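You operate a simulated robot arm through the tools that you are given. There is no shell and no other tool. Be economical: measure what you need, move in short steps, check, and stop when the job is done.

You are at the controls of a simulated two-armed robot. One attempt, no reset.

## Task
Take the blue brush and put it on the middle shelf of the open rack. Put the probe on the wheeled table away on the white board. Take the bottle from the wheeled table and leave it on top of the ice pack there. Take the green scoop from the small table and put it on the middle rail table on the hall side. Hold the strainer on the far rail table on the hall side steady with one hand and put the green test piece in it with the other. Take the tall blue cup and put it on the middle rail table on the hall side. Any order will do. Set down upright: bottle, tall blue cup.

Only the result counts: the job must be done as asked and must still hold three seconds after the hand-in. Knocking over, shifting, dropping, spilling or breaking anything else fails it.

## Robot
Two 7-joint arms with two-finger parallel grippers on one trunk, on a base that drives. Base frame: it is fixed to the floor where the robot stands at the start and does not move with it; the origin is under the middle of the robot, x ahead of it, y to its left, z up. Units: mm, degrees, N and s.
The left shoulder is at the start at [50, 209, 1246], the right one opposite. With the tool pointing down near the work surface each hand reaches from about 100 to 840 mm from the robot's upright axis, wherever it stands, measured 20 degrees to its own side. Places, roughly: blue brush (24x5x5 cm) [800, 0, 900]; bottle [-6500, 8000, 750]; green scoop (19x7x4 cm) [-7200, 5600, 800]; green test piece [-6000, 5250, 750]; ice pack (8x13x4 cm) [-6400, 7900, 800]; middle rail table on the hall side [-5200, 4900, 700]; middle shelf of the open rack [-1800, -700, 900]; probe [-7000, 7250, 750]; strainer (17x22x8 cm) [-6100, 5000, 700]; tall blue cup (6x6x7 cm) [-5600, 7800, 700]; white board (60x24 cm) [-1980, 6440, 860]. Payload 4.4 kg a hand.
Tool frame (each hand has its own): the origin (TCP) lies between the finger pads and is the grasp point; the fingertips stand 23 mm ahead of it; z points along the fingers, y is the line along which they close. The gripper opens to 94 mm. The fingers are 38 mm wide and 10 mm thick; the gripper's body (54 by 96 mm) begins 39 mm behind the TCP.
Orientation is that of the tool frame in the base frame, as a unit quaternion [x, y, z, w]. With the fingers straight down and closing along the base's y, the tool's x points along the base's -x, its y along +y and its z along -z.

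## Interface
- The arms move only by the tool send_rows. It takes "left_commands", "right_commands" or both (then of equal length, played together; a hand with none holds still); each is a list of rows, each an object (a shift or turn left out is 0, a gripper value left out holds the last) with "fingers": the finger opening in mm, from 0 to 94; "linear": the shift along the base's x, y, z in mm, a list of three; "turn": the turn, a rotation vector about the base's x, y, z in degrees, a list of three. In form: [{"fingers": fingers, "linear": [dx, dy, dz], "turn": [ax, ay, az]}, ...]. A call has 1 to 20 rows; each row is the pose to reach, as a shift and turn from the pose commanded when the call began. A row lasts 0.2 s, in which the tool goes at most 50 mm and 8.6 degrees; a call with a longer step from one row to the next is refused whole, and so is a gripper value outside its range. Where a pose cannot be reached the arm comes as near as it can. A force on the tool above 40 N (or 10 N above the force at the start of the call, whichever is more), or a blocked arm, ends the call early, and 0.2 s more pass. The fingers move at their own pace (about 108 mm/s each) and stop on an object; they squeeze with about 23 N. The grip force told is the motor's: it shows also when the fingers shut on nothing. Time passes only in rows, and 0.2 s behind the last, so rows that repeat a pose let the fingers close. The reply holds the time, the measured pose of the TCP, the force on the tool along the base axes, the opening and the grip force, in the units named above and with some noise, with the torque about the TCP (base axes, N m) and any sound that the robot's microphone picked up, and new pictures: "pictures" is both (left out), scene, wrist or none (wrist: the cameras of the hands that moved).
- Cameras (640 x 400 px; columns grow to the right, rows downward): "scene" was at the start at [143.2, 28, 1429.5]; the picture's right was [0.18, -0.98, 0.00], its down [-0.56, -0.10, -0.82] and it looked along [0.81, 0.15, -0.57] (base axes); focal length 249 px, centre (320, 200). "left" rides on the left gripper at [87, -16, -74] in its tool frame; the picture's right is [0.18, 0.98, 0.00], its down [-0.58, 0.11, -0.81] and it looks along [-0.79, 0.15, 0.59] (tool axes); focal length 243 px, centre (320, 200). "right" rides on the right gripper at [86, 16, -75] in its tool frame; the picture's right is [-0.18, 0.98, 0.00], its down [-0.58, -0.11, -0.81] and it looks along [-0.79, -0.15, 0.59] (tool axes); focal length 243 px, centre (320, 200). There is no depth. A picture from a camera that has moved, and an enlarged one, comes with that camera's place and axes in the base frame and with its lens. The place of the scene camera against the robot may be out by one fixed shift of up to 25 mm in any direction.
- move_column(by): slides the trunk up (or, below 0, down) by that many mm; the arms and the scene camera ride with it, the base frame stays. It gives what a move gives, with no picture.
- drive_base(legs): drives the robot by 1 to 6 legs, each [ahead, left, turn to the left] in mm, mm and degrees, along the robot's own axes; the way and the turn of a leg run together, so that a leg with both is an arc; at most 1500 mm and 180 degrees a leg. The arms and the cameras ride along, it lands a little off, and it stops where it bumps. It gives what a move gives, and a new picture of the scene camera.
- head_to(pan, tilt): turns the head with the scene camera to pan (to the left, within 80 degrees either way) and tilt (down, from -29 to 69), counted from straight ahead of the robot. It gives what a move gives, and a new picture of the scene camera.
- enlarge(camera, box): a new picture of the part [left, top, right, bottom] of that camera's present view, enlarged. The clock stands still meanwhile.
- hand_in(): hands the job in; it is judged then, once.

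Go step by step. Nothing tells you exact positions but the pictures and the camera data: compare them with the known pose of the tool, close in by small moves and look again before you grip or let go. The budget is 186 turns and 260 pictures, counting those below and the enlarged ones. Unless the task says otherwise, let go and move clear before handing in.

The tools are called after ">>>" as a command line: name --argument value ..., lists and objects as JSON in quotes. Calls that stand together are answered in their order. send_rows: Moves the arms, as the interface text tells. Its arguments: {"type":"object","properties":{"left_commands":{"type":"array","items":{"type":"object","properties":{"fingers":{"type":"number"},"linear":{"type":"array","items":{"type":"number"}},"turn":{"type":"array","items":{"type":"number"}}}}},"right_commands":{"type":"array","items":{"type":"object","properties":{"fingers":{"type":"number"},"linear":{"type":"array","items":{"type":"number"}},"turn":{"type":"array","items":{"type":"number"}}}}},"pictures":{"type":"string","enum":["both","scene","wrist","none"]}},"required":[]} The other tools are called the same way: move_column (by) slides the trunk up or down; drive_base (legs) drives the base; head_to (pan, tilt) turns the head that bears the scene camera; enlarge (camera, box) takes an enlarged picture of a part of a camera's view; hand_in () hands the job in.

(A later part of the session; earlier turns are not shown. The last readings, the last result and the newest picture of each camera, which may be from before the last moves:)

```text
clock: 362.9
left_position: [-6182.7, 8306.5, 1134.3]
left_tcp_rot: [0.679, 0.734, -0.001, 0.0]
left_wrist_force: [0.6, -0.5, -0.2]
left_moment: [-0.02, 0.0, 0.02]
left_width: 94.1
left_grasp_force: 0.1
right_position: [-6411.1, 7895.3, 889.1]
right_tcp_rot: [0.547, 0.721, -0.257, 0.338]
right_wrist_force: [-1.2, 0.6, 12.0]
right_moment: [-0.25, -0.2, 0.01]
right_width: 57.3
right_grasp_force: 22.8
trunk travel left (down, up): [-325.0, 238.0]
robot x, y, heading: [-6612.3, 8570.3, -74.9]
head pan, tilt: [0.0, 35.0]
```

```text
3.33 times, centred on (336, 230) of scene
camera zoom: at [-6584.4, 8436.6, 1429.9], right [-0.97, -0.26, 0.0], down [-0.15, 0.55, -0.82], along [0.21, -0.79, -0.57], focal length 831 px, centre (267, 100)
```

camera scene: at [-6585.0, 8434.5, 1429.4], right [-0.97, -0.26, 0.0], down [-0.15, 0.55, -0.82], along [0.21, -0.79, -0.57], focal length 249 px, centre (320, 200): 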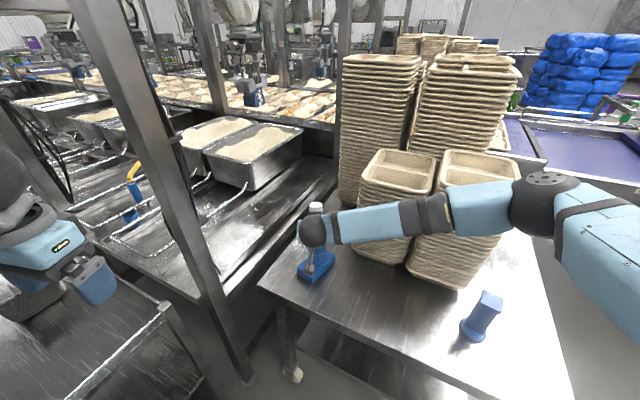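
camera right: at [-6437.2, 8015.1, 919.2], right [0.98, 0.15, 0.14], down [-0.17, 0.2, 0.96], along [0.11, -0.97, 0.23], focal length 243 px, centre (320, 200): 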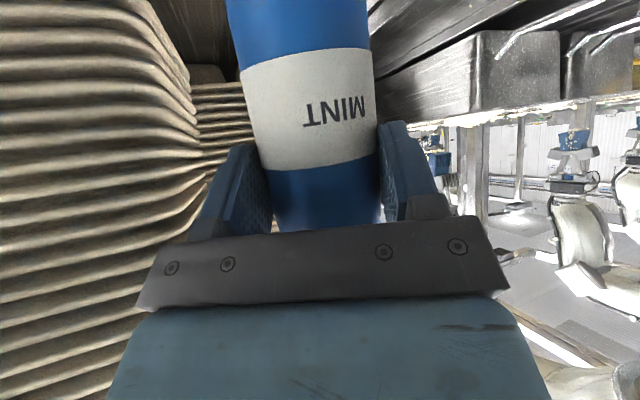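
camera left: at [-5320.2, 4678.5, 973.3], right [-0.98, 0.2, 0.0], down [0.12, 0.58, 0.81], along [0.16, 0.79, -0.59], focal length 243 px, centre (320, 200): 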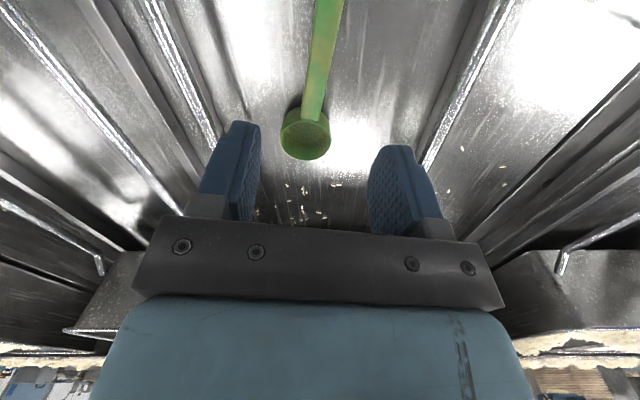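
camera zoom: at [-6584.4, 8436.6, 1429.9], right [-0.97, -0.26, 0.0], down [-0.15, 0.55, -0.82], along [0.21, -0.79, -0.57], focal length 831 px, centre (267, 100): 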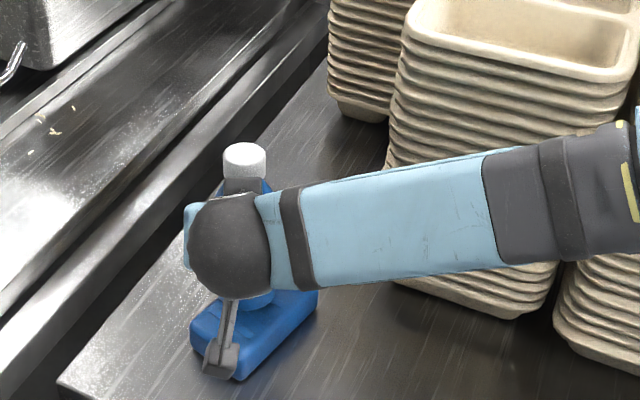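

>>> send_rows --right_commands '[{"linear": [0, 0, 3]}, {"fingers": 78, "linear": [0, 0, 3]}, {"fingers": 84, "linear": [0, 0, 3]}, {"linear": [0, 0, 3]}, {"linear": [-4, 15, 16]}, {"linear": [-12, 40, 38]}, {"linear": [-20, 70, 64]}, {"linear": [-28, 100, 92]}]' --pictures "both"

>>> enlarge --camera "scene" --box '[240, 170, 432, 290]'

```text
clock: 364.7
left_position: [-6182.9, 8305.3, 1133.2]
left_tcp_rot: [0.679, 0.734, 0.0, 0.002]
left_wrist_force: [-1.0, -1.1, -0.5]
left_moment: [-0.02, 0.02, -0.02]
left_width: 94.0
left_grasp_force: 0.1
right_position: [-6436.4, 7996.5, 977.7]
right_tcp_rot: [0.548, 0.722, -0.256, 0.335]
right_wrist_force: [-0.6, -0.5, -0.3]
right_moment: [-0.01, 0.0, -0.01]
right_width: 84.4
right_grasp_force: 0.1
trunk travel left (down, up): [-325.0, 238.0]
robot x, y, heading: [-6614.5, 8570.8, -74.7]
head pan, tilt: [0.0, 35.0]
camera scene: at [-6583.9, 8435.8, 1429.4], right [-0.97, -0.26, 0.0], down [-0.15, 0.55, -0.82], along [0.21, -0.79, -0.57], focal length 249 px, centre (320, 200)
camera right: at [-6452.4, 8108.9, 960.3], right [0.98, 0.15, 0.14], down [-0.17, 0.21, 0.96], along [0.12, -0.97, 0.23], focal length 243 px, centre (320, 200)
```

scene: 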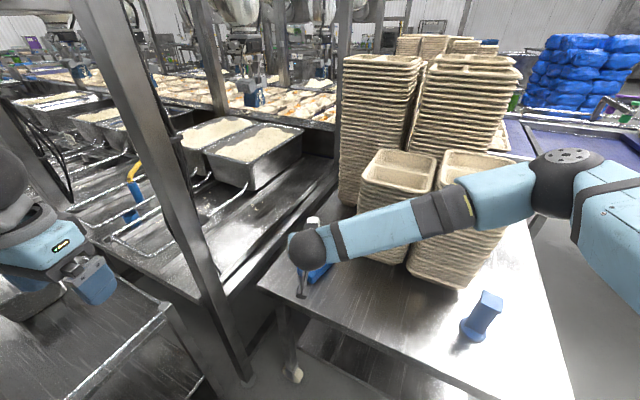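
right: 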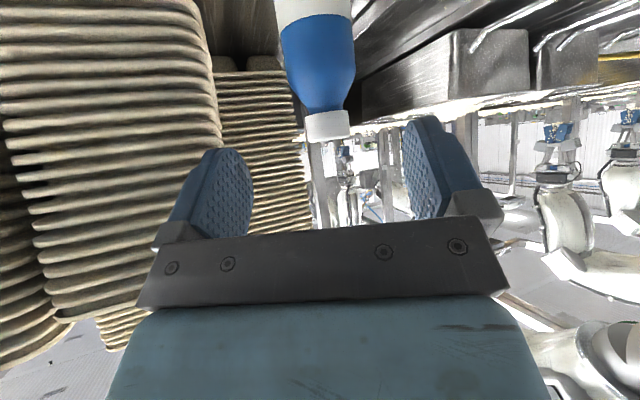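

```text
3.33 times, centred on (336, 230) of scene
camera zoom: at [-6583.9, 8435.8, 1429.4], right [-0.97, -0.26, 0.0], down [-0.15, 0.55, -0.82], along [0.21, -0.79, -0.57], focal length 831 px, centre (267, 100)
```

zoom: 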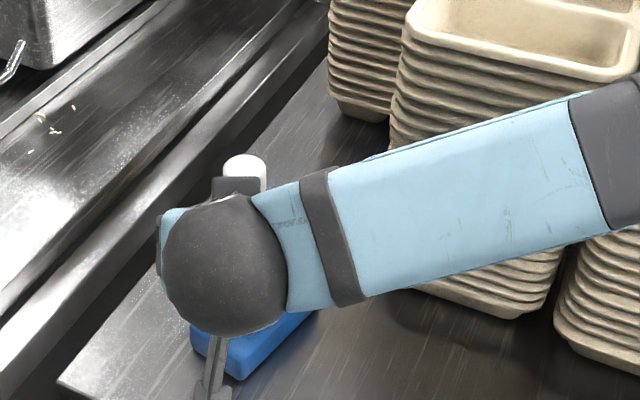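

Bottle stands on the ice pack. Retract the right hand, then move around to the table's west side for the probe.

>>> send_rows --right_commands '[{"linear": [-15, 25, 20], "turn": [3, 0.8, 0]}, {"linear": [-40, 50, 40], "turn": [8, 2.2, 0]}, {"linear": [-75, 70, 62], "turn": [14, 3.8, 0]}, {"linear": [-112, 84, 84], "turn": [20, 5.4, 0]}, {"linear": [-150, 94, 106], "turn": [26, 7, 0]}, {"linear": [-190, 102, 124], "turn": [32, 8.6, 0]}, {"linear": [-230, 110, 140], "turn": [38, 10.2, 0]}, {"linear": [-272, 117, 156], "turn": [44, 11.9, 0]}, {"linear": [-313, 123, 172], "turn": [48.2, 13, 0]}]' --pictures "none"

>>> drive_base --legs '[[-260, 0, 0], [0, -1060, 0], [690, 0, 0], [0, 0, 25]]'

```text
clock: 366.7
left_position: [-6183.4, 8307.6, 1134.4]
left_tcp_rot: [0.678, 0.735, 0.001, 0.001]
left_wrist_force: [0.0, 0.3, 0.6]
left_moment: [0.0, -0.03, -0.03]
left_width: 94.1
left_grasp_force: 0.0
right_position: [-6757.0, 8118.3, 1147.9]
right_tcp_rot: [0.605, 0.796, 0.003, 0.001]
right_wrist_force: [-1.2, 0.7, -0.7]
right_moment: [0.0, 0.01, 0.0]
right_width: 84.2
right_grasp_force: 0.1
trunk travel left (down, up): [-325.0, 238.0]
robot x, y, heading: [-6611.2, 8569.6, -74.8]
head pan, tilt: [0.0, 35.0]
```

```text
clock: 380.8
left_position: [-7118.2, 7700.8, 1131.1]
left_tcp_rot: [0.667, 0.745, 0.006, -0.003]
left_wrist_force: [-0.6, -0.5, -0.1]
left_moment: [0.06, -0.07, -0.04]
left_width: 94.1
left_grasp_force: 0.1
right_position: [-7685.4, 7491.6, 1149.2]
right_tcp_rot: [0.594, 0.804, 0.001, 0.003]
right_wrist_force: [0.0, -0.2, -0.4]
right_moment: [0.01, 0.01, 0.01]
right_width: 83.8
right_grasp_force: 0.0
trunk travel left (down, up): [-325.0, 238.0]
robot x, y, heading: [-7560.3, 7950.0, -73.4]
head pan, tilt: [0.0, 35.0]
stopped in leg 3: the robot was blocked; the commanded pose is now the measured one
camera scene: at [-7524.6, 7815.5, 1430.4], right [-0.96, -0.29, 0.0], down [-0.16, 0.55, -0.82], along [0.24, -0.79, -0.57], focal length 249 px, centre (320, 200)
```

scene: 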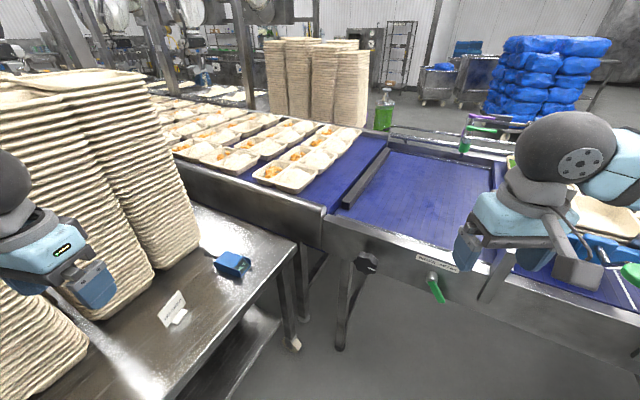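

The left hand may be against the tray stack. Back off and inspect.

>>> drive_base --legs '[[-120, 0, 0]]'

>>> head_to --pan 30 --tilt 30

```text
clock: 382.1
left_position: [-7151.7, 7810.8, 1127.9]
left_tcp_rot: [0.67, 0.742, 0.006, -0.006]
left_wrist_force: [-0.2, 0.6, 0.5]
left_moment: [-0.02, -0.02, -0.05]
left_width: 93.9
left_grasp_force: 0.0
right_position: [-7718.6, 7605.2, 1147.5]
right_tcp_rot: [0.596, 0.803, 0.001, 0.0]
right_wrist_force: [0.2, -0.3, 0.1]
right_moment: [0.0, -0.06, 0.02]
right_width: 83.9
right_grasp_force: 0.0
trunk travel left (down, up): [-325.0, 238.0]
robot x, y, heading: [-7589.7, 8065.9, -73.5]
head pan, tilt: [0.0, 35.0]
camera scene: at [-7555.8, 7927.9, 1429.3], right [-0.96, -0.28, 0.0], down [-0.16, 0.55, -0.82], along [0.23, -0.79, -0.57], focal length 249 px, centre (320, 200)
```

scene: 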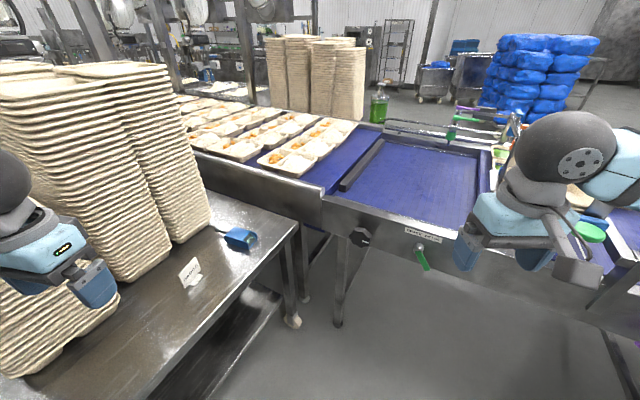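

```text
clock: 383.0
left_position: [-7151.5, 7810.4, 1128.9]
left_tcp_rot: [0.67, 0.743, 0.006, -0.005]
left_wrist_force: [-0.5, 0.6, -1.3]
left_moment: [-0.03, -0.02, 0.02]
left_width: 94.2
left_grasp_force: 0.0
right_position: [-7719.6, 7605.8, 1146.8]
right_tcp_rot: [0.596, 0.803, 0.001, 0.001]
right_wrist_force: [-0.1, -0.1, 0.1]
right_moment: [-0.03, 0.0, 0.02]
right_width: 83.9
right_grasp_force: 0.0
trunk travel left (down, up): [-325.0, 238.0]
robot x, y, heading: [-7590.3, 8068.7, -73.4]
head pan, tilt: [30.0, 30.0]
camera scene: at [-7515.4, 7950.0, 1437.1], right [-0.69, -0.73, 0.0], down [-0.36, 0.34, -0.87], along [0.63, -0.6, -0.5], focal length 249 px, centre (320, 200)
```

scene: 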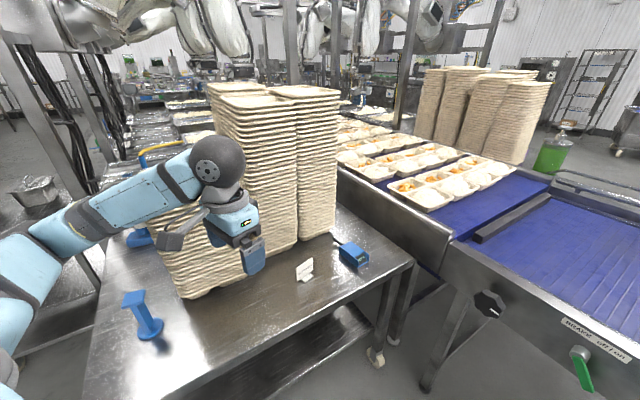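

Stacks look intact. Retract the left hand away from them and look closely at the probe.

>>> send_rows --left_commands '[{"linear": [-8, 28, 10]}, {"linear": [-18, 62, 25]}, {"linear": [-30, 100, 40]}, {"linear": [-36, 125, 50]}]' --pictures "none"

>>> enlarge --camera "scene" --box '[260, 200, 420, 300]'

>>> enlarge --camera "scene" --box '[100, 60, 420, 340]'

```text
clock: 384.0
left_position: [-7151.3, 7881.1, 1206.7]
left_tcp_rot: [0.67, 0.743, 0.006, -0.005]
left_wrist_force: [0.1, 0.5, 0.3]
left_moment: [-0.04, 0.01, 0.01]
left_width: 93.9
left_grasp_force: 0.0
left hand out of reach, approached as far as the arm can: row 2, 3, 4
right_position: [-7717.3, 7606.7, 1147.6]
right_tcp_rot: [0.596, 0.803, 0.002, 0.001]
right_wrist_force: [0.3, 0.2, 0.4]
right_moment: [-0.02, -0.02, 0.01]
right_width: 83.8
right_grasp_force: 0.0
trunk travel left (down, up): [-325.0, 238.0]
robot x, y, heading: [-7585.6, 8064.6, -73.4]
head pan, tilt: [30.0, 30.0]
```

```text
4.00 times, centred on (340, 250) of scene
camera zoom: at [-7515.7, 7951.3, 1437.3], right [-0.69, -0.73, 0.0], down [-0.36, 0.34, -0.87], along [0.63, -0.6, -0.5], focal length 998 px, centre (240, 0)
```

zoom: 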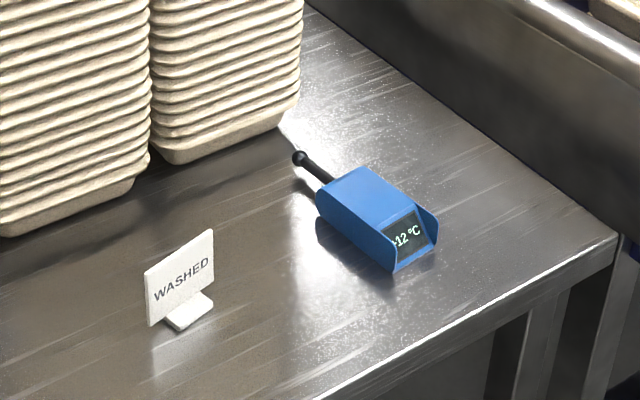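

```text
1.43 times, centred on (260, 200) of scene
camera zoom: at [-7515.7, 7951.3, 1437.3], right [-0.69, -0.73, 0.0], down [-0.36, 0.34, -0.87], along [0.63, -0.6, -0.5], focal length 356 px, centre (406, 200)
```

zoom: 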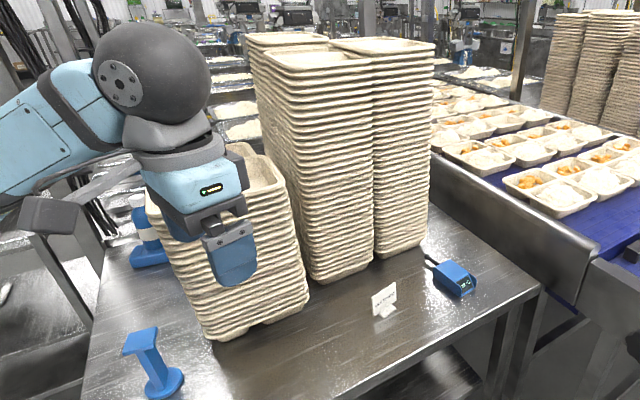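

Probe: blue thermometer at ≈[-7067,7340], axis roughly along x. (My left elbow had touched the short tray stack; it stands.) Rotate away first, then approach the table's west side at heading -40°.

>>> drive_base --legs '[[0, 0, 33.4], [244, -301, 0]]'

>>> head_to --pan 5 --tilt 42

```text
clock: 388.9
left_position: [-7132.3, 7771.0, 1207.1]
left_tcp_rot: [0.42, 0.907, 0.003, -0.008]
left_wrist_force: [-0.1, 1.2, -0.5]
left_moment: [-0.01, 0.0, 0.01]
left_width: 94.0
left_grasp_force: 0.0
right_position: [-7444.4, 7224.9, 1148.5]
right_tcp_rot: [0.332, 0.943, 0.001, 0.0]
right_wrist_force: [-0.4, 0.2, -0.6]
right_moment: [0.0, -0.02, 0.03]
right_width: 83.8
right_grasp_force: 0.0
trunk travel left (down, up): [-325.0, 238.0]
robot x, y, heading: [-7595.5, 7678.6, -39.1]
head pan, tilt: [30.0, 30.0]
camera scene: at [-7466.5, 7631.9, 1437.1], right [-0.16, -0.99, 0.0], down [-0.49, 0.08, -0.87], along [0.86, -0.14, -0.5], focal length 249 px, centre (320, 200)
```

scene: 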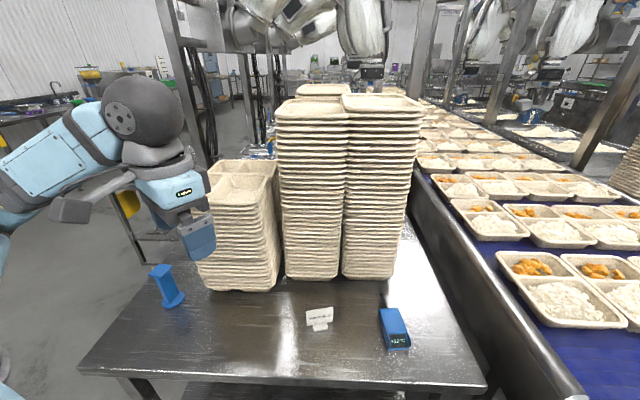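

```text
clock: 389.8
left_position: [-7133.2, 7771.8, 1205.9]
left_tcp_rot: [0.42, 0.907, 0.003, -0.008]
left_wrist_force: [-0.3, 0.1, -0.2]
left_moment: [0.03, -0.01, -0.03]
left_width: 94.2
left_grasp_force: 0.0
right_position: [-7444.4, 7225.4, 1146.9]
right_tcp_rot: [0.332, 0.943, 0.002, 0.001]
right_wrist_force: [-0.3, 0.2, 0.4]
right_moment: [0.03, 0.02, 0.02]
right_width: 83.7
right_grasp_force: 0.1
trunk travel left (down, up): [-325.0, 238.0]
robot x, y, heading: [-7598.4, 7678.2, -38.9]
head pan, tilt: [5.0, 42.0]
camera scene: at [-7486.6, 7599.6, 1418.9], right [-0.56, -0.83, 0.0], down [-0.55, 0.37, -0.74], along [0.62, -0.42, -0.67], focal length 249 px, centre (320, 200)
```

scene: 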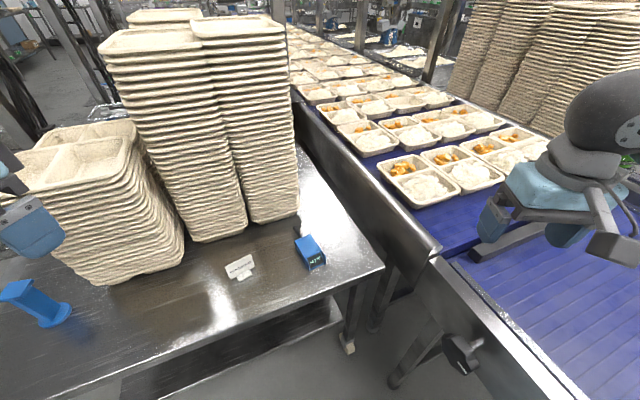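

I'll bring the left hand above the probe, yawing it ~+38° to align with the probe's width.

>>> send_rows --left_commands '[{"linear": [3, -36, -12], "turn": [0, 0, 3]}, {"linear": [8, -72, -30], "turn": [0, 0, 6]}, {"linear": [14, -108, -52], "turn": [0, 0, 9.5]}, {"linear": [20, -144, -78], "turn": [0, 0, 13]}, {"linear": [26, -180, -104], "turn": [0, 0, 16]}, {"linear": [32, -216, -130], "turn": [0, 0, 19.5]}, {"linear": [38, -252, -157], "turn": [0, 0, 23]}, {"linear": [44, -288, -184], "turn": [0, 0, 26.5]}, {"linear": [50, -324, -211], "turn": [0, 0, 30]}, {"linear": [55, -358, -240], "turn": [0, 0, 33]}, {"linear": [60, -392, -270], "turn": [0, 0, 36]}, {"linear": [63, -422, -300], "turn": [0, 0, 38]}, {"linear": [63, -422, -300], "turn": [0, 0, 38]}]' --pictures "both"

```text
clock: 392.6
left_position: [-7070.3, 7348.0, 908.5]
left_tcp_rot: [0.102, 0.995, 0.001, -0.007]
left_wrist_force: [0.4, 0.0, 0.4]
left_moment: [-0.03, -0.02, -0.02]
left_width: 94.2
left_grasp_force: 0.1
right_position: [-7445.6, 7226.7, 1147.6]
right_tcp_rot: [0.332, 0.943, 0.001, 0.0]
right_wrist_force: [0.0, 0.5, -0.5]
right_moment: [-0.02, 0.0, -0.01]
right_width: 83.9
right_grasp_force: 0.0
trunk travel left (down, up): [-325.0, 238.0]
robot x, y, heading: [-7597.2, 7679.5, -39.1]
head pan, tilt: [5.0, 42.0]
camera scene: at [-7486.6, 7600.2, 1418.9], right [-0.56, -0.83, 0.0], down [-0.55, 0.37, -0.74], along [0.62, -0.42, -0.67], focal length 249 px, centre (320, 200)
camera left: at [-7156.5, 7349.2, 986.2], right [0.02, 1.0, 0.0], down [0.6, -0.01, 0.8], along [0.8, -0.01, -0.6], focal length 243 px, centre (320, 200)
```

scene: 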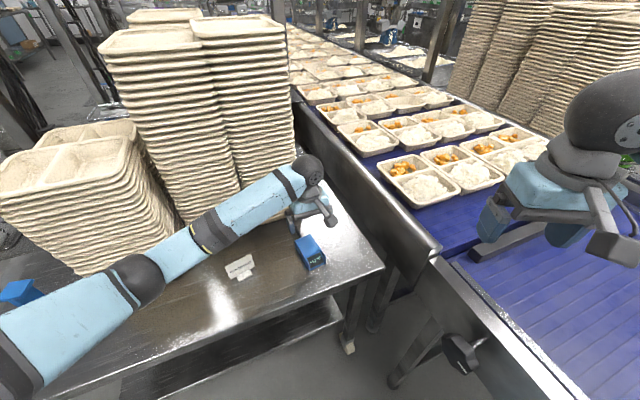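
left: 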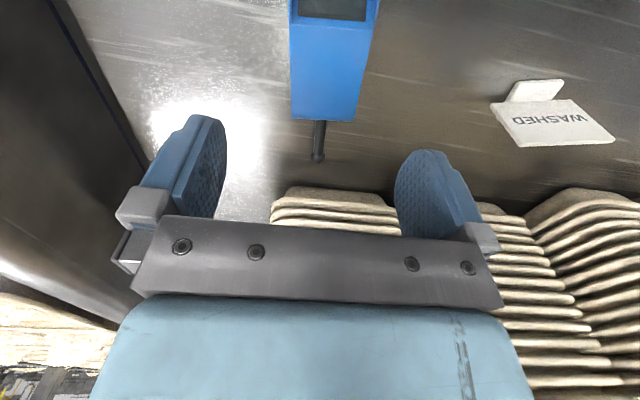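

Well aligned; box centre ≈[-7055,7355], ~58 mm wide. Descend to z≈798 and check.

>>> send_rows --left_commands '[{"linear": [5, 2, -30]}, {"linear": [10, 4, -60]}, {"linear": [15, 6, -90]}, {"linear": [15, 6, -108]}, {"linear": [15, 6, -108]}]' --pictures "wrist"

```text
clock: 393.8
left_position: [-7053.9, 7354.9, 798.0]
left_tcp_rot: [0.102, 0.995, 0.001, -0.007]
left_wrist_force: [0.6, -0.2, -0.1]
left_moment: [-0.01, -0.01, -0.01]
left_width: 93.9
left_grasp_force: 0.2
right_position: [-7445.2, 7225.5, 1147.3]
right_tcp_rot: [0.331, 0.944, 0.002, 0.0]
right_wrist_force: [-0.6, -1.0, -0.1]
right_moment: [0.02, -0.05, 0.01]
right_width: 83.9
right_grasp_force: 0.0
trunk travel left (down, up): [-325.0, 238.0]
robot x, y, heading: [-7597.8, 7673.8, -38.7]
head pan, tilt: [5.0, 42.0]
camera left: at [-7140.8, 7356.1, 875.9], right [0.02, 1.0, 0.0], down [0.6, -0.01, 0.8], along [0.8, -0.01, -0.6], focal length 243 px, centre (320, 200)
```

left: 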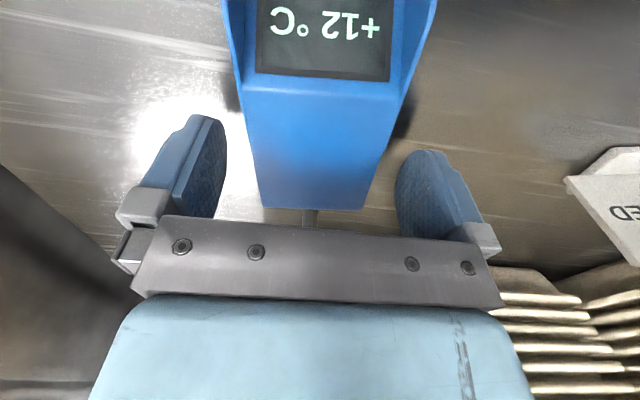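

Box top is about at TCP level. Go 20 mm lower and close.

>>> send_rows --left_commands '[{"linear": [-5, 0, -10]}, {"linear": [-8, 0, -20]}, {"fingers": 0, "linear": [-8, 0, -20]}, {"linear": [-8, 0, -20]}, {"linear": [-8, 0, -20]}, {"linear": [-8, 0, -20]}]' --pictures "none"

```text
clock: 395.1
left_position: [-7061.7, 7356.4, 784.2]
left_tcp_rot: [0.102, 0.995, -0.002, -0.004]
left_wrist_force: [-4.7, 7.6, 18.3]
left_moment: [0.74, -0.2, 0.38]
left_width: 55.9
left_grasp_force: 23.3
right_position: [-7447.6, 7226.3, 1148.8]
right_tcp_rot: [0.331, 0.944, 0.001, 0.002]
right_wrist_force: [0.0, -0.1, -0.4]
right_moment: [-0.03, 0.0, -0.02]
right_width: 83.9
right_grasp_force: 0.1
trunk travel left (down, up): [-325.0, 238.0]
robot x, y, heading: [-7602.2, 7679.8, -39.1]
head pan, tilt: [5.0, 42.0]
stopped in row 6 (left hand): the force on the tool passed its limit at 41 N (the readings are from after the stop); the commanded pose is now the measured one
```

Fingertips reached the table (≈761) but the probe is gripped (56 mm). Lift.

>>> send_rows --left_commands '[{"linear": [0, 0, 10]}, {"linear": [0, 0, 40]}, {"linear": [-5, 5, 80]}, {"linear": [-15, 20, 120]}, {"linear": [-30, 45, 155]}, {"linear": [-40, 80, 185]}, {"linear": [-48, 118, 210]}, {"linear": [-54, 156, 235]}, {"linear": [-60, 194, 260]}, {"linear": [-66, 232, 285]}, {"linear": [-72, 270, 310]}]' --pictures "both"

```text
clock: 397.5
left_position: [-7134.4, 7620.3, 1091.8]
left_tcp_rot: [0.102, 0.995, 0.0, -0.007]
left_wrist_force: [-0.7, 0.4, -0.7]
left_moment: [0.0, -0.01, 0.0]
left_width: 55.7
left_grasp_force: 22.8
right_position: [-7445.7, 7226.3, 1147.7]
right_tcp_rot: [0.331, 0.944, 0.001, 0.001]
right_wrist_force: [-1.0, 0.9, 0.2]
right_moment: [-0.02, -0.01, -0.03]
right_width: 84.0
right_grasp_force: 0.1
trunk travel left (down, up): [-325.0, 238.0]
robot x, y, heading: [-7596.4, 7680.5, -39.3]
head pan, tilt: [5.0, 42.0]
camera scene: at [-7487.1, 7600.8, 1419.0], right [-0.56, -0.83, 0.0], down [-0.55, 0.37, -0.74], along [0.62, -0.42, -0.67], focal length 249 px, centre (320, 200)
camera left: at [-7221.3, 7623.0, 1169.3], right [0.02, 1.0, 0.0], down [0.6, -0.01, 0.8], along [0.8, -0.01, -0.6], focal length 243 px, centre (320, 200)
```

scene: 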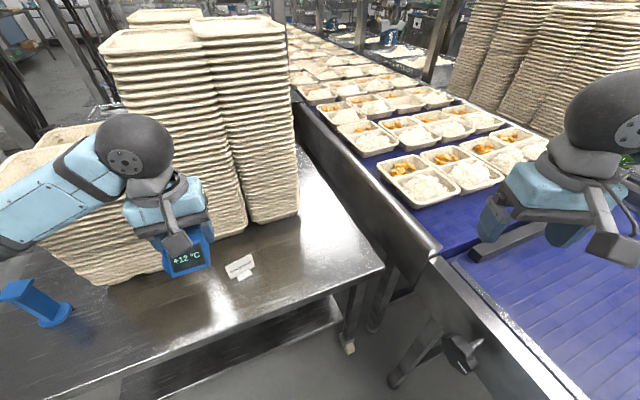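
left: 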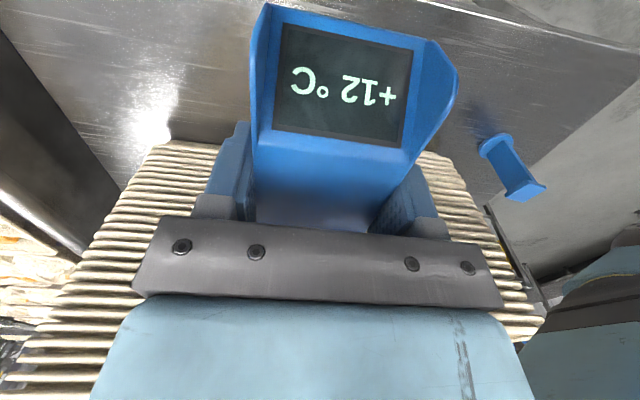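

Probe is held. Now for the tall blue cup, seen earlier near [-5480,7720] on the wall-side bay behind the trolley; I'll go round to look from the trolley's east side.

>>> drive_base --legs '[[-561, 600, 0], [556, 1294, 0], [1190, 890, 0], [0, 0, -55]]'

>>> head_to --pan -10 --tilt 25

```text
clock: 424.5
left_position: [-4691.6, 8589.1, 1091.3]
left_tcp_rot: [0.558, 0.83, 0.003, -0.005]
left_wrist_force: [0.2, 0.1, -0.9]
left_moment: [-0.05, -0.01, -0.01]
left_width: 55.7
left_grasp_force: 23.1
right_position: [-5192.5, 8625.0, 1147.6]
right_tcp_rot: [0.736, 0.677, 0.001, 0.002]
right_wrist_force: [-0.8, -0.2, 0.1]
right_moment: [0.02, 0.0, 0.02]
right_width: 84.2
right_grasp_force: 0.1
trunk travel left (down, up): [-325.0, 238.0]
robot x, y, heading: [-4902.2, 8999.8, -95.1]
head pan, tilt: [5.0, 42.0]
camera scene: at [-4920.4, 8865.1, 1418.8], right [-1.0, 0.0, 0.0], down [0.0, 0.67, -0.74], along [0.0, -0.74, -0.67], focal length 249 px, centre (320, 200)
```

scene: 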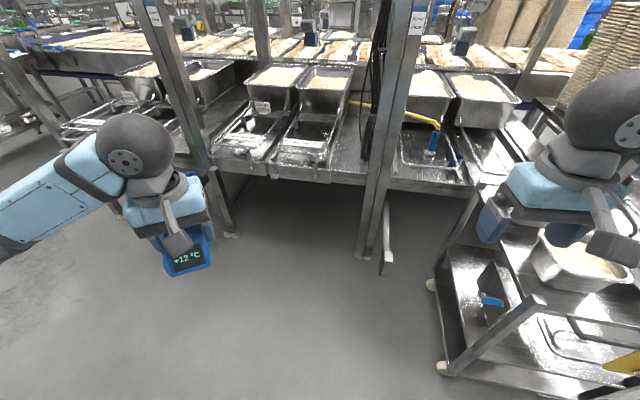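

```text
clock: 425.3
left_position: [-4692.0, 8587.7, 1091.4]
left_tcp_rot: [0.558, 0.83, 0.004, -0.005]
left_wrist_force: [0.4, -0.1, -0.8]
left_moment: [0.0, 0.02, -0.01]
left_width: 55.9
left_grasp_force: 23.4
right_position: [-5193.6, 8625.6, 1146.4]
right_tcp_rot: [0.736, 0.677, 0.002, 0.001]
right_wrist_force: [0.5, 0.1, -0.8]
right_moment: [-0.03, -0.03, 0.0]
right_width: 83.9
right_grasp_force: 0.0
trunk travel left (down, up): [-325.0, 238.0]
robot x, y, heading: [-4903.6, 9000.2, -95.4]
head pan, tilt: [-10.0, 25.0]
camera scene: at [-4944.1, 8859.8, 1445.0], right [-0.97, 0.26, 0.0], down [0.11, 0.41, -0.91], along [-0.24, -0.87, -0.42], focal length 249 px, centre (320, 200)
```

scene: 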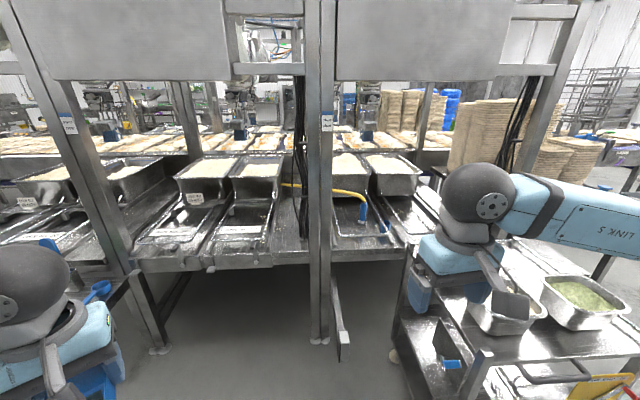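

>>> enlarge --camera "scene" --box '[290, 150, 450, 270]'

>>> enlarge --camera "scene" --box '[380, 240, 640, 400]'

>>> enlarge --camera "scene" --box '[0, 150, 300, 330]'

```text
3.33 times, centred on (370, 210) of scene
camera zoom: at [-4944.1, 8859.8, 1445.0], right [-0.97, 0.26, 0.0], down [0.11, 0.41, -0.91], along [-0.24, -0.87, -0.42], focal length 831 px, centre (153, 167)
```

zoom: 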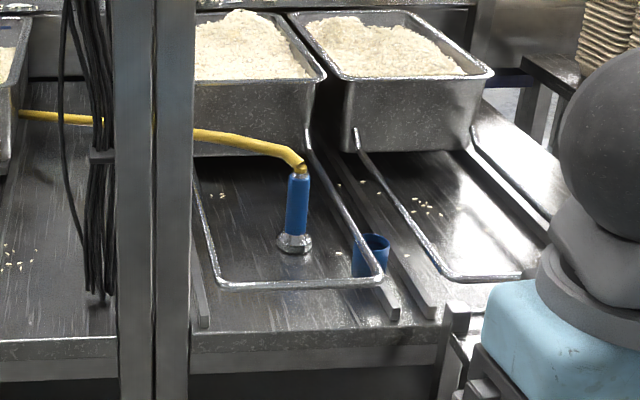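

```text
2.46 times, centred on (510, 320) of scene
camera zoom: at [-4944.1, 8859.8, 1445.0], right [-0.97, 0.26, 0.0], down [0.11, 0.41, -0.91], along [-0.24, -0.87, -0.42], focal length 614 px, centre (-148, -95)
```

zoom: 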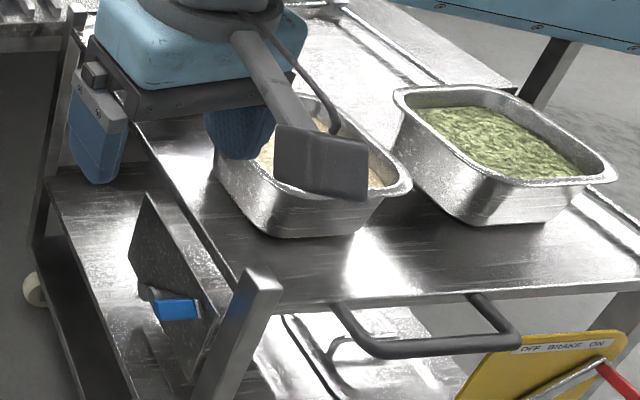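

```text
2.13 times, centred on (150, 240) of scene
camera zoom: at [-4944.1, 8859.8, 1445.0], right [-0.97, 0.26, 0.0], down [0.11, 0.41, -0.91], along [-0.24, -0.87, -0.42], focal length 532 px, centre (683, 115)
```

zoom: 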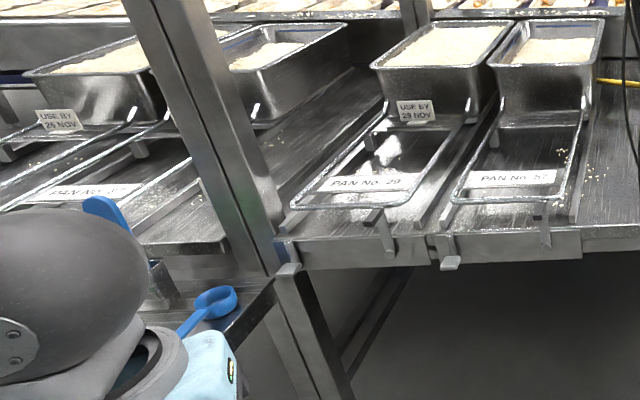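

The tall blue cup is found at ≈[-5604,7822], on the far wall-side bay partly under the U-rod. I'll approach from the trolley's east side with the right hand; first tuck the left hand (probe) back and out.

>>> send_rows --left_commands '[{"linear": [32, 27, 8]}, {"linear": [65, 54, 16]}, {"linear": [98, 81, 25]}, {"linear": [130, 108, 33]}, {"linear": [163, 135, 42]}, {"linear": [190, 158, 50]}]' --pictures "none"

>>> drive_base --legs '[[500, -150, 0]]'

```text
clock: 426.7
left_position: [-4468.7, 8695.3, 1157.4]
left_tcp_rot: [0.559, 0.829, 0.002, -0.005]
left_wrist_force: [0.0, 1.0, -1.2]
left_moment: [0.03, 0.01, -0.01]
left_width: 55.8
left_grasp_force: 22.9
left hand out of reach, approached as far as the arm can: row 2, 3, 4, 5, 6
right_position: [-5193.0, 8627.1, 1147.6]
right_tcp_rot: [0.737, 0.676, 0.001, 0.002]
right_wrist_force: [1.1, -0.4, -0.1]
right_moment: [0.0, -0.04, 0.03]
right_width: 84.1
right_grasp_force: 0.0
trunk travel left (down, up): [-325.0, 238.0]
robot x, y, heading: [-4905.4, 9000.9, -95.3]
head pan, tilt: [-10.0, 25.0]
```

```text
clock: 429.7
left_position: [-4666.6, 8209.9, 1155.4]
left_tcp_rot: [0.559, 0.829, 0.003, -0.006]
left_wrist_force: [0.4, -0.2, -2.0]
left_moment: [0.02, -0.01, -0.02]
left_width: 55.8
left_grasp_force: 22.6
right_position: [-5390.2, 8145.9, 1147.7]
right_tcp_rot: [0.737, 0.676, 0.001, 0.001]
right_wrist_force: [-0.3, 0.1, -0.3]
right_moment: [0.0, -0.03, 0.01]
right_width: 84.0
right_grasp_force: 0.1
trunk travel left (down, up): [-325.0, 238.0]
robot x, y, heading: [-5100.0, 8523.5, -95.2]
head pan, tilt: [-10.0, 25.0]
camera scene: at [-5140.6, 8378.7, 1445.1], right [-0.96, 0.27, 0.0], down [0.11, 0.41, -0.91], along [-0.24, -0.87, -0.42], focal length 249 px, centre (320, 200)
```

scene: 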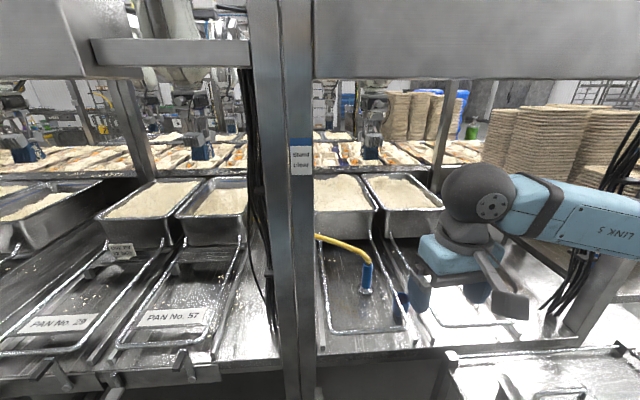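

Cup rim ≈[-5598,7823,765]. I'll move 150 mm ahead, raise the trunk 80 mm for elbow clearance over the trolley, and look with the wrist camera.

>>> move_column --by 80

>>> drive_base --legs '[[140, 0, 0]]'

>>> head_to --pan -35 --tilt 45

```text
clock: 430.9
left_position: [-4665.5, 8210.7, 1236.0]
left_tcp_rot: [0.559, 0.829, 0.003, -0.007]
left_wrist_force: [-0.6, -0.5, -0.8]
left_moment: [0.0, -0.01, 0.0]
left_width: 55.9
left_grasp_force: 23.3
right_position: [-5390.6, 8146.1, 1227.5]
right_tcp_rot: [0.737, 0.675, 0.001, 0.001]
right_wrist_force: [0.0, 0.7, -0.5]
right_moment: [0.03, 0.01, 0.0]
right_width: 84.1
right_grasp_force: 0.0
trunk travel left (down, up): [-405.0, 158.0]
robot x, y, heading: [-5102.5, 8524.5, -95.4]
head pan, tilt: [-10.0, 25.0]
```

```text
clock: 432.2
left_position: [-4678.5, 8069.5, 1237.6]
left_tcp_rot: [0.559, 0.829, 0.003, -0.006]
left_wrist_force: [0.8, -0.1, -1.8]
left_moment: [0.0, 0.04, 0.03]
left_width: 55.8
left_grasp_force: 22.4
right_position: [-5403.3, 8007.0, 1228.4]
right_tcp_rot: [0.738, 0.675, 0.001, 0.002]
right_wrist_force: [-0.3, 0.1, -0.5]
right_moment: [0.02, 0.02, -0.01]
right_width: 83.9
right_grasp_force: 0.0
trunk travel left (down, up): [-405.0, 158.0]
robot x, y, heading: [-5112.0, 8379.0, -95.2]
head pan, tilt: [-10.0, 25.0]
camera scene: at [-5153.7, 8239.0, 1525.3], right [-0.96, 0.27, 0.0], down [0.11, 0.41, -0.91], along [-0.24, -0.87, -0.42], focal length 249 px, centre (320, 200)
```

scene: 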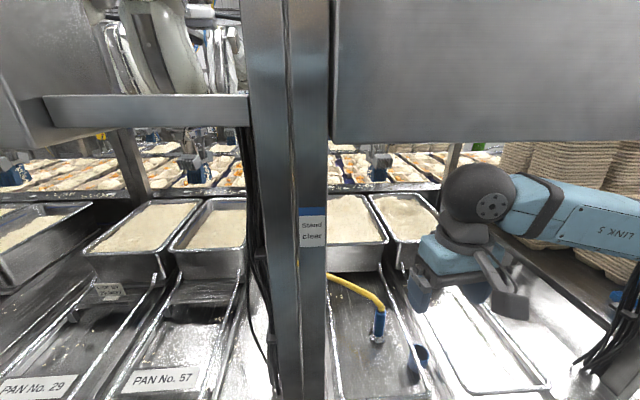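

```text
clock: 433.1
left_position: [-4677.9, 8070.2, 1237.0]
left_tcp_rot: [0.559, 0.829, 0.003, -0.005]
left_wrist_force: [-0.1, 0.0, -1.2]
left_moment: [-0.01, 0.0, -0.01]
left_width: 55.8
left_grasp_force: 22.8
right_position: [-5402.7, 8004.8, 1228.1]
right_tcp_rot: [0.737, 0.676, 0.002, 0.001]
right_wrist_force: [0.1, 0.1, 0.2]
right_moment: [-0.01, -0.05, 0.0]
right_width: 84.0
right_grasp_force: 0.1
trunk travel left (down, up): [-405.0, 158.0]
robot x, y, heading: [-5113.8, 8383.0, -95.3]
head pan, tilt: [-35.0, 45.0]
camera scene: at [-5182.0, 8265.4, 1494.6], right [-0.76, 0.65, 0.0], down [0.46, 0.54, -0.71], along [-0.46, -0.54, -0.71], focal length 249 px, centre (320, 200)
```

scene: 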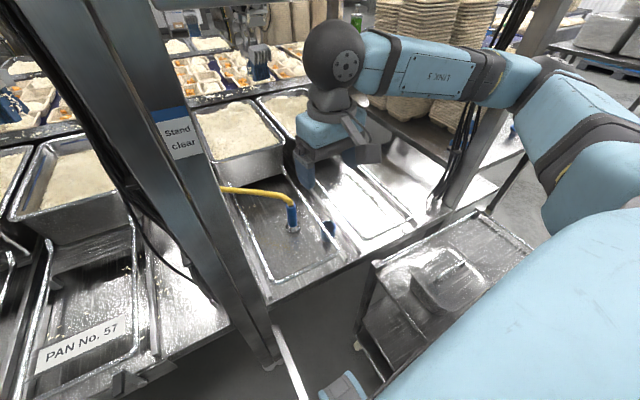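

>>> enlarge --camera "scene" --box '[270, 190, 398, 270]'

>>> enlarge --camera "right" --box '[0, 0, 640, 400]'

```text
5.00 times, centred on (334, 230) of scene
camera zoom: at [-5182.0, 8265.4, 1494.6], right [-0.76, 0.65, 0.0], down [0.46, 0.54, -0.71], along [-0.46, -0.54, -0.71], focal length 1247 px, centre (250, 50)
```

zoom: 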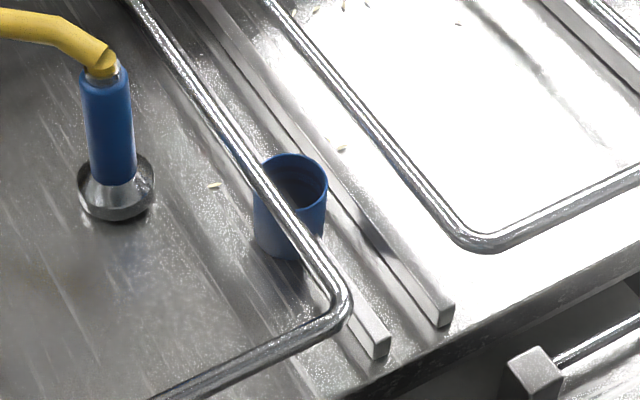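

```text
1.00 times, centred on (320, 200) of right (not enlarged: the box is as wide or as high as the picture)
camera zoom: at [-5380.5, 8088.0, 1303.8], right [0.96, -0.27, 0.0], down [-0.16, -0.57, 0.81], along [-0.22, -0.78, -0.59], focal length 243 px, centre (320, 200)
```

zoom: 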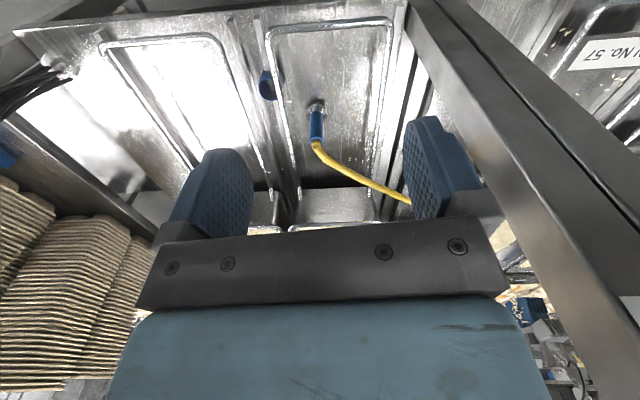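

I'll bring the right hand over the cup's west wall, hovering at z≈880.

>>> send_rows --right_commands '[{"fingers": 50, "linear": [-38, -30, -5]}, {"linear": [-76, -60, -20]}, {"linear": [-114, -90, -45]}, {"linear": [-150, -118, -72]}, {"linear": [-180, -142, -105]}, {"linear": [-204, -160, -142]}, {"linear": [-220, -172, -182]}, {"linear": [-227, -179, -225]}, {"linear": [-227, -179, -270]}, {"linear": [-227, -179, -315]}, {"linear": [-227, -179, -345]}, {"linear": [-227, -179, -345]}]' --pictures "both"

```text
refused: row 2 steps farther than a row can; nothing moved
```

>>> send_rows --right_commands '[{"fingers": 50, "linear": [-36, -28, -5]}, {"linear": [-72, -56, -18]}, {"linear": [-106, -83, -40]}, {"linear": [-140, -110, -62]}, {"linear": [-170, -134, -92]}, {"linear": [-196, -154, -126]}, {"linear": [-215, -168, -165]}, {"linear": [-225, -176, -208]}, {"linear": [-227, -179, -255]}, {"linear": [-227, -179, -300]}, {"linear": [-227, -179, -345]}, {"linear": [-227, -179, -345]}]' --pictures "both"

```text
clock: 435.7
left_position: [-4678.5, 8070.2, 1236.6]
left_tcp_rot: [0.56, 0.829, 0.003, -0.006]
left_wrist_force: [0.6, 0.2, -1.2]
left_moment: [-0.01, 0.01, -0.02]
left_width: 56.0
left_grasp_force: 23.0
right_position: [-5628.4, 7826.7, 881.6]
right_tcp_rot: [0.738, 0.675, 0.001, 0.001]
right_wrist_force: [-0.1, 0.9, 0.4]
right_moment: [-0.01, -0.04, 0.01]
right_width: 50.1
right_grasp_force: 0.1
trunk travel left (down, up): [-405.0, 158.0]
robot x, y, heading: [-5110.7, 8381.4, -95.5]
head pan, tilt: [-35.0, 45.0]
camera scene: at [-5181.9, 8265.5, 1494.6], right [-0.76, 0.65, 0.0], down [0.46, 0.54, -0.71], along [-0.46, -0.54, -0.71], focal length 249 px, centre (320, 200)
camera right: at [-5605.6, 7909.7, 957.3], right [0.96, -0.27, 0.0], down [-0.16, -0.57, 0.81], along [-0.22, -0.78, -0.59], focal length 243 px, centre (320, 200)
```

scene: 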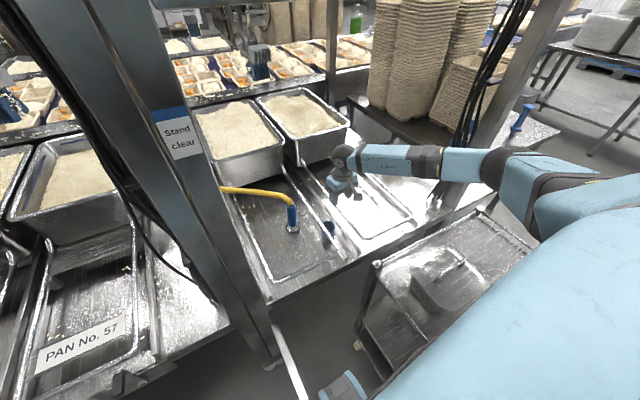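
right: 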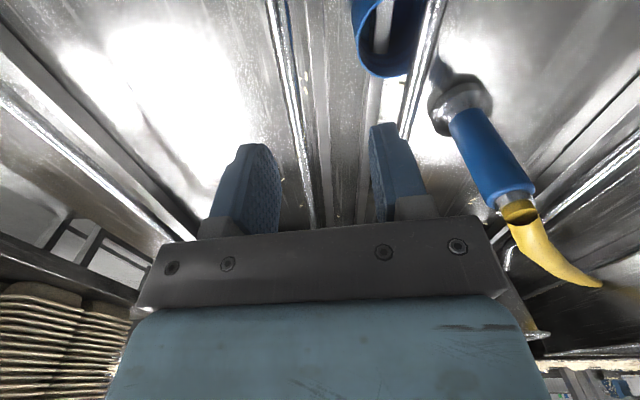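

From the wrist view the cup's west wall is at x≈-5602 (centre ≈-5573), with the rod over its east edge. Align over the west wall at z≈800 and look.

>>> send_rows --right_commands '[{"linear": [13, 1, -20]}, {"linear": [27, 2, -40]}, {"linear": [27, 2, -70]}, {"linear": [27, 2, -82]}, {"linear": [27, 2, -82]}]' --pictures "wrist"

>>> enlarge --camera "scene" --box '[270, 160, 398, 260]'

```text
clock: 436.9
left_position: [-4679.8, 8069.6, 1237.4]
left_tcp_rot: [0.559, 0.829, 0.004, -0.005]
left_wrist_force: [0.9, 0.5, -1.0]
left_moment: [-0.01, 0.0, 0.01]
left_width: 56.0
left_grasp_force: 23.0
right_position: [-5601.8, 7829.2, 799.0]
right_tcp_rot: [0.737, 0.676, 0.001, 0.001]
right_wrist_force: [0.1, 0.2, 0.4]
right_moment: [0.06, -0.02, -0.01]
right_width: 49.9
right_grasp_force: 0.0
trunk travel left (down, up): [-405.0, 158.0]
robot x, y, heading: [-5110.0, 8386.2, -95.2]
head pan, tilt: [-35.0, 45.0]
camera right: at [-5579.2, 7911.7, 875.2], right [0.96, -0.27, 0.0], down [-0.16, -0.57, 0.81], along [-0.21, -0.78, -0.59], focal length 243 px, centre (320, 200)
```

right: 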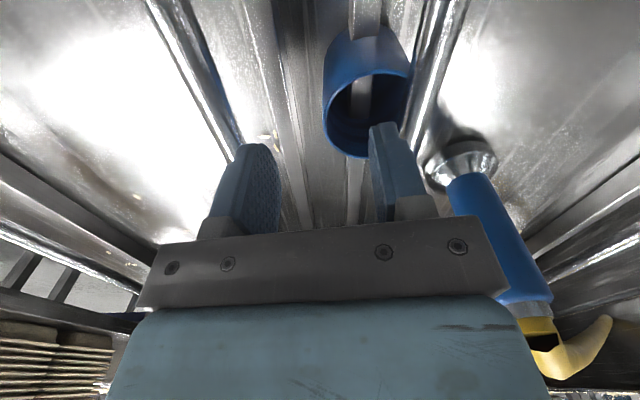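

```text
4.00 times, centred on (334, 210) of scene
camera zoom: at [-5182.1, 8265.0, 1494.5], right [-0.76, 0.65, 0.0], down [0.46, 0.54, -0.71], along [-0.46, -0.54, -0.71], focal length 998 px, centre (264, 160)
```

zoom: 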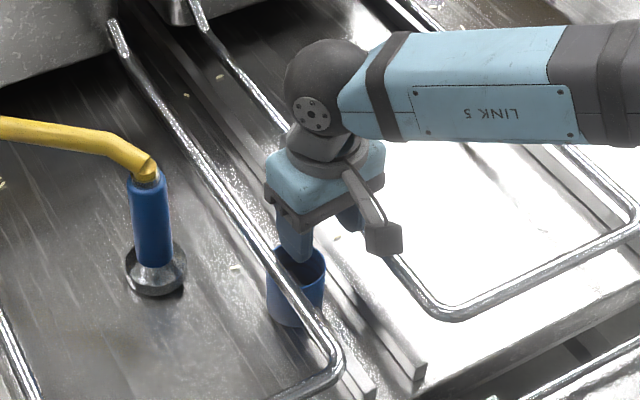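

Rim z≈761; the west wall is right under the TCP. Descend to z≈752 and pinch the wall.

>>> send_rows --right_commands '[{"linear": [0, -1, -15]}, {"linear": [0, -1, -30]}, {"linear": [0, -1, -47]}, {"linear": [0, -1, -47]}]' --pictures "wrist"

```text
clock: 437.5
left_position: [-4678.5, 8070.2, 1237.7]
left_tcp_rot: [0.559, 0.829, 0.002, -0.005]
left_wrist_force: [-0.1, 0.0, -1.5]
left_moment: [0.02, -0.01, -0.01]
left_width: 55.9
left_grasp_force: 22.8
right_position: [-5604.7, 7823.5, 783.8]
right_tcp_rot: [0.739, 0.674, -0.002, 0.005]
right_wrist_force: [0.9, 5.8, 21.5]
right_moment: [0.5, -0.72, 0.15]
right_width: 49.9
right_grasp_force: 0.1
trunk travel left (down, up): [-405.0, 158.0]
robot x, y, heading: [-5113.7, 8383.7, -95.3]
head pan, tilt: [-35.0, 45.0]
stopped in row 2 (right hand): the force on the tool passed its limit at 47 N (the readings are from after the stop); the commanded pose is now the measured one
camera right: at [-5581.1, 7907.0, 859.7], right [0.96, -0.27, 0.01], down [-0.17, -0.56, 0.81], along [-0.22, -0.78, -0.58], focal length 243 px, centre (320, 200)
```

right: 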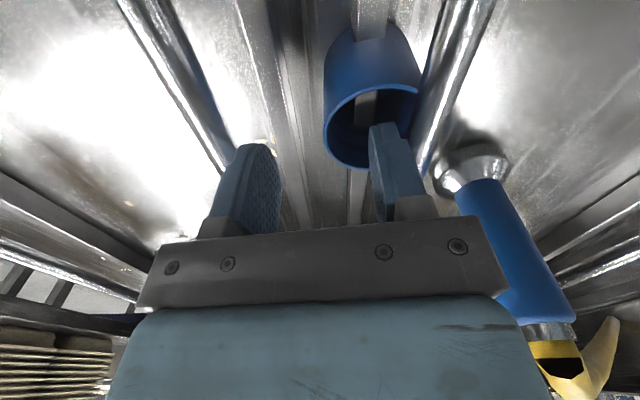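

The inner finger touched the cup's rim (cup only ~50 mm wide) and the rod leaves no room this way. I'll go up and rotate the hand -88° to grip the cup from north and south instead.

>>> send_rows --right_commands '[{"linear": [0, 0, 20]}, {"linear": [0, 0, 55]}, {"linear": [4, 0, 90], "turn": [0, 0, -8]}, {"linear": [6, 0, 116], "turn": [0, 0, -16]}, {"linear": [8, 0, 116], "turn": [0, 0, -24]}, {"linear": [10, 0, 116], "turn": [0, 0, -32]}, {"linear": [12, 0, 116], "turn": [0, 0, -40]}, {"linear": [14, 0, 116], "turn": [0, 0, -48]}, {"linear": [15, 0, 116], "turn": [0, 0, -56]}, {"linear": [16, 0, 116], "turn": [0, 0, -64]}, {"linear": [17, 0, 116], "turn": [0, 0, -72]}, {"linear": [17, 0, 116], "turn": [0, 0, -80]}, {"linear": [17, 0, 116], "turn": [0, 0, -88]}, {"fingers": 84, "linear": [17, 0, 116], "turn": [0, 0, -88]}]' --pictures "both"

```text
clock: 440.5
left_position: [-4679.5, 8070.0, 1236.6]
left_tcp_rot: [0.559, 0.829, 0.004, -0.005]
left_wrist_force: [-0.3, -0.1, 0.1]
left_moment: [-0.04, -0.01, 0.01]
left_width: 55.6
left_grasp_force: 23.0
right_position: [-5587.8, 7824.1, 896.9]
right_tcp_rot: [1.0, -0.029, -0.004, 0.003]
right_wrist_force: [-0.6, -0.6, -0.6]
right_moment: [0.0, -0.03, -0.02]
right_width: 84.0
right_grasp_force: 0.0
trunk travel left (down, up): [-405.0, 158.0]
robot x, y, heading: [-5112.2, 8385.7, -95.5]
head pan, tilt: [-35.0, 45.0]
camera scene: at [-5182.3, 8264.9, 1494.5], right [-0.76, 0.65, 0.0], down [0.46, 0.54, -0.71], along [-0.46, -0.54, -0.71], focal length 249 px, centre (320, 200)
camera right: at [-5501.8, 7801.6, 971.9], right [-0.24, -0.97, 0.01], down [-0.57, 0.15, 0.81], along [-0.79, 0.19, -0.59], focal length 243 px, centre (320, 200)
```

scene: 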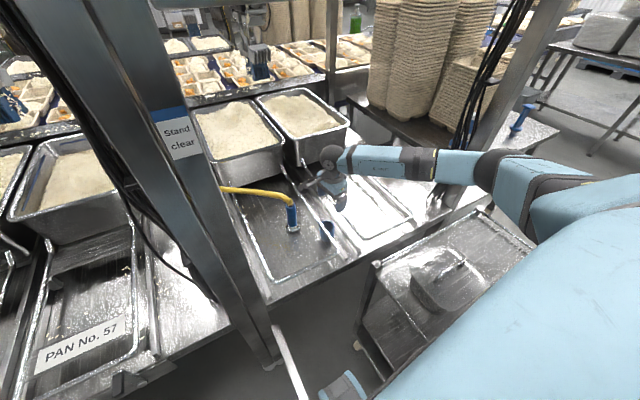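
right: 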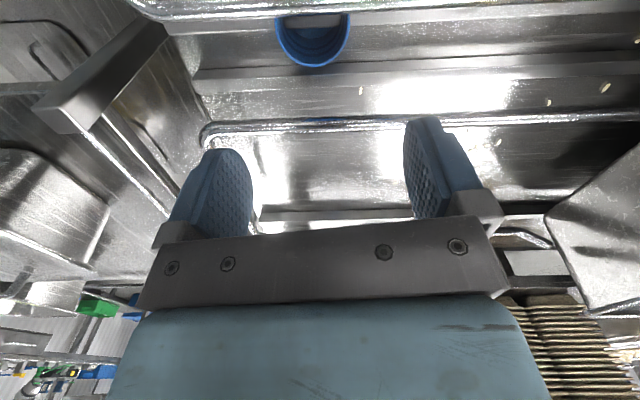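

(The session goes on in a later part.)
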